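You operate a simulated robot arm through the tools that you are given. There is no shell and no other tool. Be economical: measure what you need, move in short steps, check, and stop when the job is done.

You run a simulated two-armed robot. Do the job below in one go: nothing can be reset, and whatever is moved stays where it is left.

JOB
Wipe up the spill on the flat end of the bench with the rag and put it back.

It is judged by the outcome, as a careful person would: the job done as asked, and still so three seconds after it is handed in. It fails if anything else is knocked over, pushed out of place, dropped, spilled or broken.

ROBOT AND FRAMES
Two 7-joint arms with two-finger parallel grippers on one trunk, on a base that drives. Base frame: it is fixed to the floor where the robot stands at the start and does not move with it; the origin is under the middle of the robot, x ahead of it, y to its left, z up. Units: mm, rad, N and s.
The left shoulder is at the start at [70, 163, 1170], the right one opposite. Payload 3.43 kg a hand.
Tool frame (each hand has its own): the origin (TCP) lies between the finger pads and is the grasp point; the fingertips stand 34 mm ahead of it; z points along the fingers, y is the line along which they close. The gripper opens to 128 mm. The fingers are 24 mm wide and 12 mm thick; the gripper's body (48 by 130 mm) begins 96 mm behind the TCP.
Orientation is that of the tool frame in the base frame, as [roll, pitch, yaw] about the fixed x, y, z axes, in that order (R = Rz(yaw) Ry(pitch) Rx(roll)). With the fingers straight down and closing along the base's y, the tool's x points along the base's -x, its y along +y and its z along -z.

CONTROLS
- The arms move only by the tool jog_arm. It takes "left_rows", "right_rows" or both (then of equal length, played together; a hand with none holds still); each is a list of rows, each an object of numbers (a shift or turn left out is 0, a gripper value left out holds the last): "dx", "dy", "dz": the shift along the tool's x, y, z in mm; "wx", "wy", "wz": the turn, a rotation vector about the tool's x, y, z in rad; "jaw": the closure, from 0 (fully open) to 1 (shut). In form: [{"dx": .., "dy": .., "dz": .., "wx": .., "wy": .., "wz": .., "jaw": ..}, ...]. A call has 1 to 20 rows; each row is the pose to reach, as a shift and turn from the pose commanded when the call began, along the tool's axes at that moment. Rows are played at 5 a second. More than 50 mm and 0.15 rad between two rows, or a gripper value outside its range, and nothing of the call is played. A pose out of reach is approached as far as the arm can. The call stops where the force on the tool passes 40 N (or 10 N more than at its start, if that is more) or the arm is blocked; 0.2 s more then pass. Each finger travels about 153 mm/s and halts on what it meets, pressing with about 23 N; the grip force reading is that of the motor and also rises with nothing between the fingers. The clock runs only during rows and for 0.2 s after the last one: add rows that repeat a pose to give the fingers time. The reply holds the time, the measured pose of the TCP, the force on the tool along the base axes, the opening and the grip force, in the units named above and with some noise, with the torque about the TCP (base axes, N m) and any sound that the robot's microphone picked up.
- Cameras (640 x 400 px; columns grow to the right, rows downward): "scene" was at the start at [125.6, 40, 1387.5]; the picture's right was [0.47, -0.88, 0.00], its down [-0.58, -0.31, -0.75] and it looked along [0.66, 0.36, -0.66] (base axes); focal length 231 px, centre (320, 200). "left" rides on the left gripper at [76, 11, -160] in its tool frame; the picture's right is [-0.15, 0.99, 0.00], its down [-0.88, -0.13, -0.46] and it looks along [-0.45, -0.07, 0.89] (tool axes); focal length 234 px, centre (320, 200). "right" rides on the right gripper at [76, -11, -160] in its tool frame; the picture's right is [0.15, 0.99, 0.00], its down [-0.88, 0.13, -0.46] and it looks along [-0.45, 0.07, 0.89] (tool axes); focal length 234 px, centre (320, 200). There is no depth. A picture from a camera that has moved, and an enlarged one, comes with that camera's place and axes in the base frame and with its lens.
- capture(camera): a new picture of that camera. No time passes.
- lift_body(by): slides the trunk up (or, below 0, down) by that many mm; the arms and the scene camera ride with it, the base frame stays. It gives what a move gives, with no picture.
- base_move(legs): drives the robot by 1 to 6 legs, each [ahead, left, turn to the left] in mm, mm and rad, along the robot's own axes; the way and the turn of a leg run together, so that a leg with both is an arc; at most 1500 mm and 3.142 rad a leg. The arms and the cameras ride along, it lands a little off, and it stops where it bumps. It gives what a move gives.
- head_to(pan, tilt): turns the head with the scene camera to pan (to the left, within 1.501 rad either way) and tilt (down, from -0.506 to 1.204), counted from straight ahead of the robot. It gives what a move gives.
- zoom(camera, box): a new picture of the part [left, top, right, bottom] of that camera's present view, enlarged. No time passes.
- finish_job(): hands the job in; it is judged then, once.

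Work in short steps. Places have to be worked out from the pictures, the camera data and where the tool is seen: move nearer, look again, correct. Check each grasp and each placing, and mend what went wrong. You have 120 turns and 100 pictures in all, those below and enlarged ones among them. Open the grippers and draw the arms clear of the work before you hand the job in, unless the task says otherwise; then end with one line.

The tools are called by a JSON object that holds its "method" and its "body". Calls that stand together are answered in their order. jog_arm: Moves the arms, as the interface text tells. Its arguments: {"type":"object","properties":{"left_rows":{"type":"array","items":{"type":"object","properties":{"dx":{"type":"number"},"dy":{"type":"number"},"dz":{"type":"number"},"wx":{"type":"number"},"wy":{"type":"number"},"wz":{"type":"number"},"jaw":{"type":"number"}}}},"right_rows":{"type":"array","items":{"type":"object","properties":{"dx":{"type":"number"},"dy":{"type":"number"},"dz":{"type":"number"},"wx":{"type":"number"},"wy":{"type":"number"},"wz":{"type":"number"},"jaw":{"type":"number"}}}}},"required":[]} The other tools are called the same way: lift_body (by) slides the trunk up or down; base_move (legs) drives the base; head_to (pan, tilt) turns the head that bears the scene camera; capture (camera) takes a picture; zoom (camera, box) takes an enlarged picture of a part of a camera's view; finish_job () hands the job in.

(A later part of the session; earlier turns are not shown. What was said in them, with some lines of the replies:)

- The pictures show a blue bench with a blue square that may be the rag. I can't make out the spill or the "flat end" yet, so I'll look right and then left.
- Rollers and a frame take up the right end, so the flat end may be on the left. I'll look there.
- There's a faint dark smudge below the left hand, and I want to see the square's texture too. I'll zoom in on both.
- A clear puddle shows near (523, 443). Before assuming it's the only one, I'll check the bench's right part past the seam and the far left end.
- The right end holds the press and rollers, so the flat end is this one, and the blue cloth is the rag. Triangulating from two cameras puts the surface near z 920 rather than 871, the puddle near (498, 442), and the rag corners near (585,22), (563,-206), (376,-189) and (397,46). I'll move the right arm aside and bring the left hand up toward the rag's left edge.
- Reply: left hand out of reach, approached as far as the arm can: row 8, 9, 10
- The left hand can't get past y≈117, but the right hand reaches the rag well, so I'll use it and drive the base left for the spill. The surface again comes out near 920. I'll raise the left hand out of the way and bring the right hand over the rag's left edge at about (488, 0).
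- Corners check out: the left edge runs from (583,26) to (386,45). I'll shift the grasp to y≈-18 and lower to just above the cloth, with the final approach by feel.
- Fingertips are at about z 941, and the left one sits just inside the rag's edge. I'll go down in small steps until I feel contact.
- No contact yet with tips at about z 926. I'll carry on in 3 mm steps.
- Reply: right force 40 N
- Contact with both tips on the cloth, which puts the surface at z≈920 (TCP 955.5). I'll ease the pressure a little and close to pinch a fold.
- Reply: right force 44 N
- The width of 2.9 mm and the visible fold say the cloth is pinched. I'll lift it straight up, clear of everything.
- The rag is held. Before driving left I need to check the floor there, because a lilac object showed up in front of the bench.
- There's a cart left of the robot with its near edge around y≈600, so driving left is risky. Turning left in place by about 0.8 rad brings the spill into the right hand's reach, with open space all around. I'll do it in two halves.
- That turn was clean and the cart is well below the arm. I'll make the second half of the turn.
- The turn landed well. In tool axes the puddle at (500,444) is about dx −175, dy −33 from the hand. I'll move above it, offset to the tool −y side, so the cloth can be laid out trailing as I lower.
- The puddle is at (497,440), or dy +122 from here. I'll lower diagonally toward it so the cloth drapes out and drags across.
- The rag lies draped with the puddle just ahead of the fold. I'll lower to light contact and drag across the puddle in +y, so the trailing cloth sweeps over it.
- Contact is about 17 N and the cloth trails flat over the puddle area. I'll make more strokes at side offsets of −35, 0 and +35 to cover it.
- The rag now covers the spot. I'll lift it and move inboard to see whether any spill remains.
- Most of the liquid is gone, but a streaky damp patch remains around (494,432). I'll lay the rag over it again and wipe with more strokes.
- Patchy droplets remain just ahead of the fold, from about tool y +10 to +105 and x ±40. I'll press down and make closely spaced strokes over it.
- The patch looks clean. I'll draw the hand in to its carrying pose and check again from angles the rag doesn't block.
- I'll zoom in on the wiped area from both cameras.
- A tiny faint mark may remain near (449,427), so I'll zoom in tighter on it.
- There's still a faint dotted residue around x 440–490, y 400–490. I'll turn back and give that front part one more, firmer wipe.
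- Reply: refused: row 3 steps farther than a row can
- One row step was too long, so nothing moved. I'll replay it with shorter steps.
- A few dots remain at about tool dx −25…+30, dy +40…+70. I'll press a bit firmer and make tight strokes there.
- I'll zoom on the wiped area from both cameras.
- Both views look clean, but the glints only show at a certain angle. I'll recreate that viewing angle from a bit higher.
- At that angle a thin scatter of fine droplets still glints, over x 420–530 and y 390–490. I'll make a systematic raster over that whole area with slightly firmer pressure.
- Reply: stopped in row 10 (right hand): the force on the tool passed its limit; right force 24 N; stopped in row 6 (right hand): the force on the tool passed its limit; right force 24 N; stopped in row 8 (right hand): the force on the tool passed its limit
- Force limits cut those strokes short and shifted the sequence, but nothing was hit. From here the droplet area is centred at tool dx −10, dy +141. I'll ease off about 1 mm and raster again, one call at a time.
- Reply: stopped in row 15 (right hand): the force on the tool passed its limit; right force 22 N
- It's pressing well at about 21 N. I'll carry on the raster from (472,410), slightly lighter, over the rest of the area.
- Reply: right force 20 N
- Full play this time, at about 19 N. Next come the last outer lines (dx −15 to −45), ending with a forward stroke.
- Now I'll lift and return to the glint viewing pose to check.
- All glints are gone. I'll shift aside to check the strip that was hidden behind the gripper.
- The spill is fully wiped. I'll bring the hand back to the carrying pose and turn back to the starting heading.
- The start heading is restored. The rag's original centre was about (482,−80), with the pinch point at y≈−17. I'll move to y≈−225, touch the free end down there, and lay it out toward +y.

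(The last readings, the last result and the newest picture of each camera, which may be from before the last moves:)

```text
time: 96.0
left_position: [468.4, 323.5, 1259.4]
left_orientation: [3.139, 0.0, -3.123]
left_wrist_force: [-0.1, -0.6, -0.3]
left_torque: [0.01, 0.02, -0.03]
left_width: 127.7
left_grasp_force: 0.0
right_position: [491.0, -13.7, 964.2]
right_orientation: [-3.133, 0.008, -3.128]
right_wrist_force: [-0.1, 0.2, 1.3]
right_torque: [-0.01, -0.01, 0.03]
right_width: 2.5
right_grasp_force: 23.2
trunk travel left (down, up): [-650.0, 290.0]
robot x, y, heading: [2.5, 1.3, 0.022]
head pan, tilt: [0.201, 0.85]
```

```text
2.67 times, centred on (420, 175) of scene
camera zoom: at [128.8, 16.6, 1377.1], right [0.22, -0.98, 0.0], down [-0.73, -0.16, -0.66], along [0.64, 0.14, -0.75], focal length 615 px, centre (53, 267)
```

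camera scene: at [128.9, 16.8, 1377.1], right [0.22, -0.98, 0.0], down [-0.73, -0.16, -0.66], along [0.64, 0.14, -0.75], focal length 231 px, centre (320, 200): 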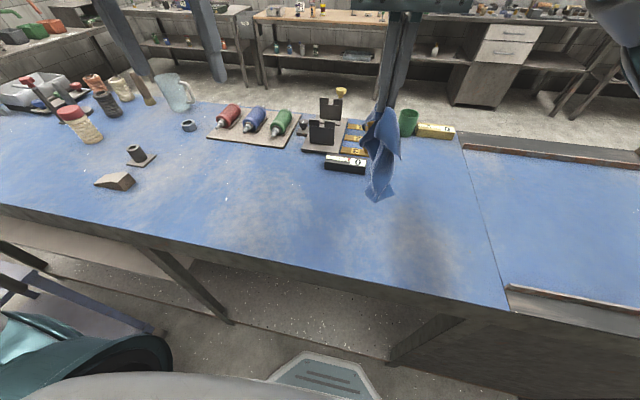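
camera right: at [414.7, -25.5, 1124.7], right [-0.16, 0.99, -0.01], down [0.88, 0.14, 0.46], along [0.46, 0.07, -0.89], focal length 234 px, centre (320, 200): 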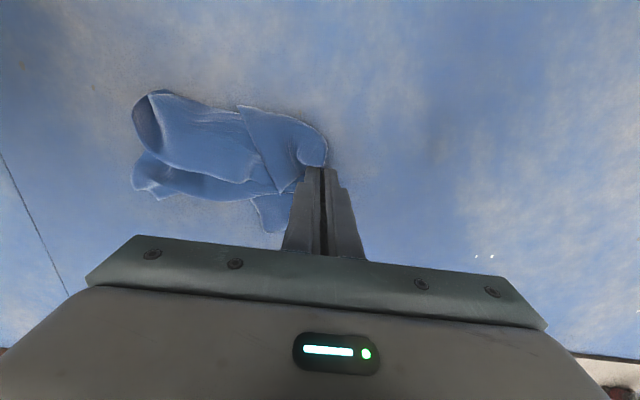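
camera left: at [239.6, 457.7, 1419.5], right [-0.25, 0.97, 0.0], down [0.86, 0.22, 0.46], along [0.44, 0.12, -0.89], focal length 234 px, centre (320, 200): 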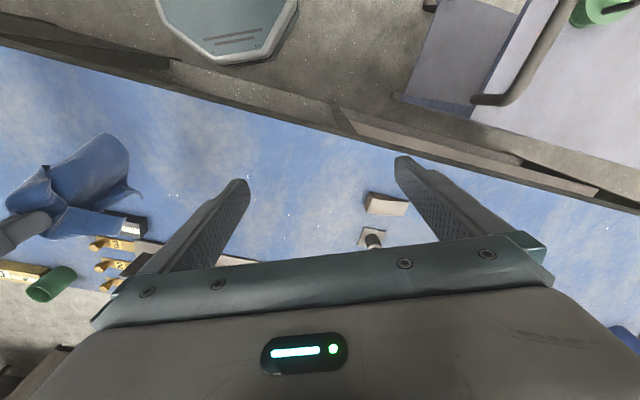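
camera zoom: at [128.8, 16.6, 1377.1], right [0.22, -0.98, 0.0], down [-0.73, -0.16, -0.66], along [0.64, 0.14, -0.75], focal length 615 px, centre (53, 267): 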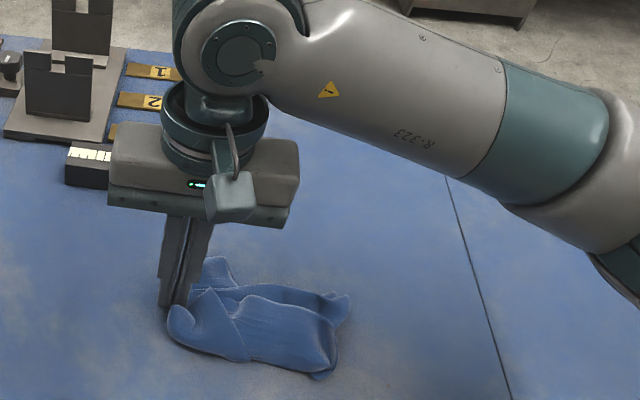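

The rag is back in its place but bunched. I'll lower it to touch, release, and see whether it needs spreading.

{"method": "jog_arm", "body": {"right_rows": [{"dz": 4}, {"dz": 6}, {"dz": 6, "jaw": 0.85}, {"dz": 6, "jaw": 0.7}, {"dz": 6, "jaw": 0.6}, {"dz": -20, "jaw": 0.6}, {"dz": -60, "jaw": 0.6}, {"dz": -100, "jaw": 0.6}, {"dz": -140, "jaw": 0.6}, {"dz": -180, "jaw": 0.6}, {"dz": -200, "jaw": 0.6}]}}

{"method": "capture", "body": {"camera": "right"}}

{"method": "zoom", "body": {"camera": "scene", "box": [300, 120, 540, 270]}}

```text
time: 98.4
left_position: [468.3, 324.1, 1259.3]
left_orientation: [3.14, 0.0, -3.121]
left_wrist_force: [-0.7, -0.3, 0.5]
left_torque: [0.0, -0.02, -0.01]
left_width: 127.8
left_grasp_force: 0.2
right_position: [491.5, -11.9, 1164.7]
right_orientation: [-3.136, 0.009, -3.13]
right_wrist_force: [0.1, -0.7, -0.1]
right_torque: [0.0, -0.02, -0.01]
right_width: 51.0
right_grasp_force: 0.0
trunk travel left (down, up): [-650.0, 290.0]
robot x, y, heading: [-1.8, 0.4, 0.017]
head pan, tilt: [0.201, 0.85]
```

```text
39 pictures are left
camera right: at [413.6, -24.3, 1323.7], right [-0.16, 0.99, -0.01], down [0.87, 0.14, 0.46], along [0.46, 0.07, -0.89], focal length 234 px, centre (320, 200)
```

right: 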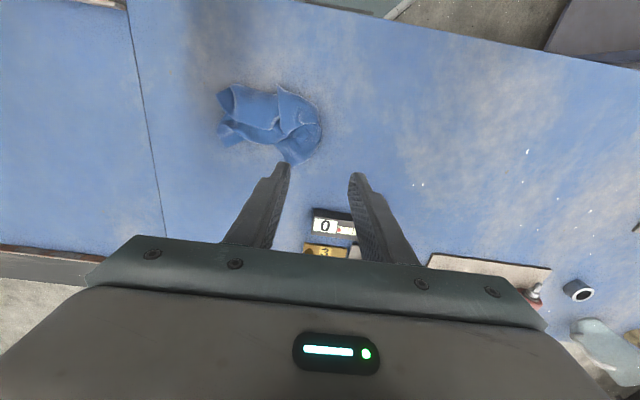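

```text
2.67 times, centred on (420, 195) of scene
camera zoom: at [128.5, 16.8, 1377.1], right [0.22, -0.98, 0.0], down [-0.73, -0.16, -0.66], along [0.64, 0.14, -0.75], focal length 615 px, centre (53, 213)
```

zoom: 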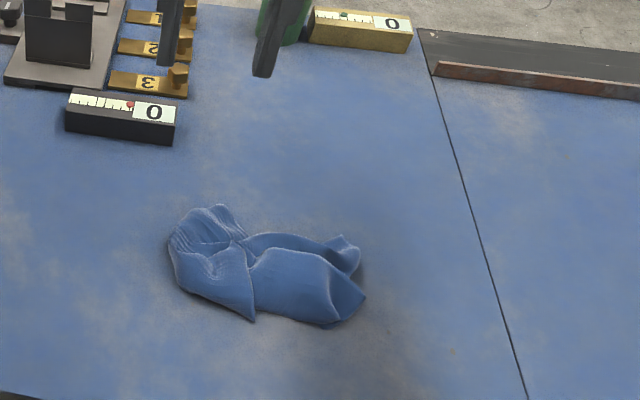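

The rag rests on its original spot: its centre is about (488,−95), against (482,−80) before, well on the bench and released. I'll open fully, draw the arm up and away, and take a last look.

{"method": "jog_arm", "body": {"right_rows": [{"dz": -40, "jaw": 0.3}, {"dz": -60, "dx": 30, "dy": -30, "jaw": 0}, {"dz": -60, "dx": 40, "dy": -75}, {"dz": -60, "dx": 50, "dy": -120}, {"dz": -60, "dx": 60, "dy": -165}, {"dz": -60, "dx": 60, "dy": -210}, {"dz": -60, "dx": 60, "dy": -255}, {"dz": -60, "dx": 60, "dy": -300}, {"dz": -60, "dx": 60, "dy": -340}, {"dz": -60, "dx": 60, "dy": -340}]}}

{"method": "capture", "body": {"camera": "scene"}}

{"method": "capture", "body": {"camera": "left"}}

```text
time: 100.6
left_position: [469.8, 324.5, 1258.0]
left_orientation: [3.141, -0.002, -3.122]
left_wrist_force: [0.2, 1.0, -0.1]
left_torque: [-0.04, 0.01, -0.03]
left_width: 127.9
left_grasp_force: 0.0
right_position: [432.6, -350.1, 1227.0]
right_orientation: [-3.135, 0.007, -3.127]
right_wrist_force: [-0.1, 1.0, -0.1]
right_torque: [0.0, -0.02, 0.01]
right_width: 127.8
right_grasp_force: 0.0
trunk travel left (down, up): [-650.0, 290.0]
robot x, y, heading: [0.6, -0.3, 0.017]
head pan, tilt: [0.201, 0.85]
```

```text
37 pictures are left
camera scene: at [129.4, 17.8, 1377.0], right [0.22, -0.98, 0.0], down [-0.73, -0.16, -0.66], along [0.64, 0.14, -0.75], focal length 231 px, centre (320, 200)
```

scene: 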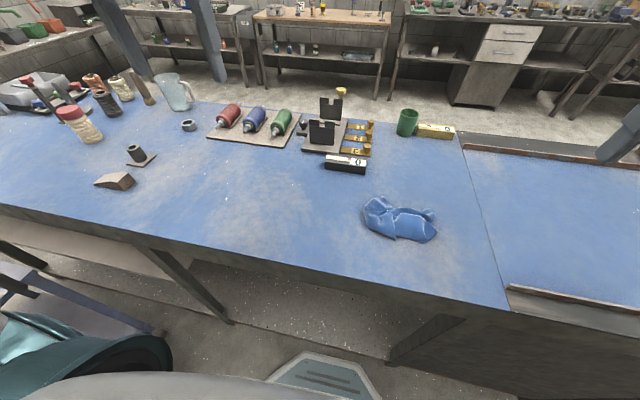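

```text
36 pictures are left
camera left: at [394.3, 335.3, 1419.2], right [0.13, 0.99, 0.0], down [0.88, -0.11, 0.46], along [0.45, -0.06, -0.89], focal length 234 px, centre (320, 200)
```

left: 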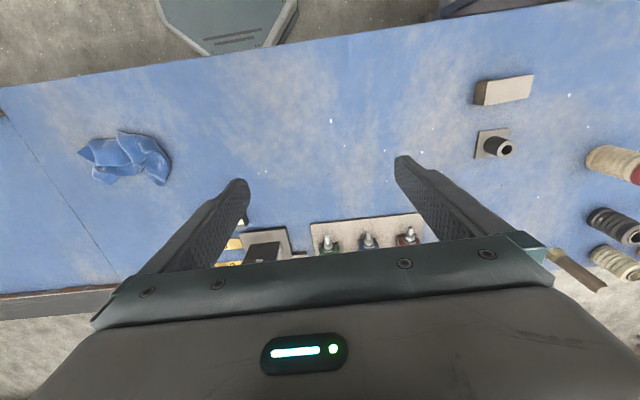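

The bench is clean, the rag is back in its place, nothing else has moved, and both hands are open and clear. I'm handing it in.

{"method": "finish_job", "body": {}}

```text
The job is handed in.
```

I wiped up the spill and put the rag back on its original spot, though it's bunched up rather than spread flat as it was; nothing else was disturbed.
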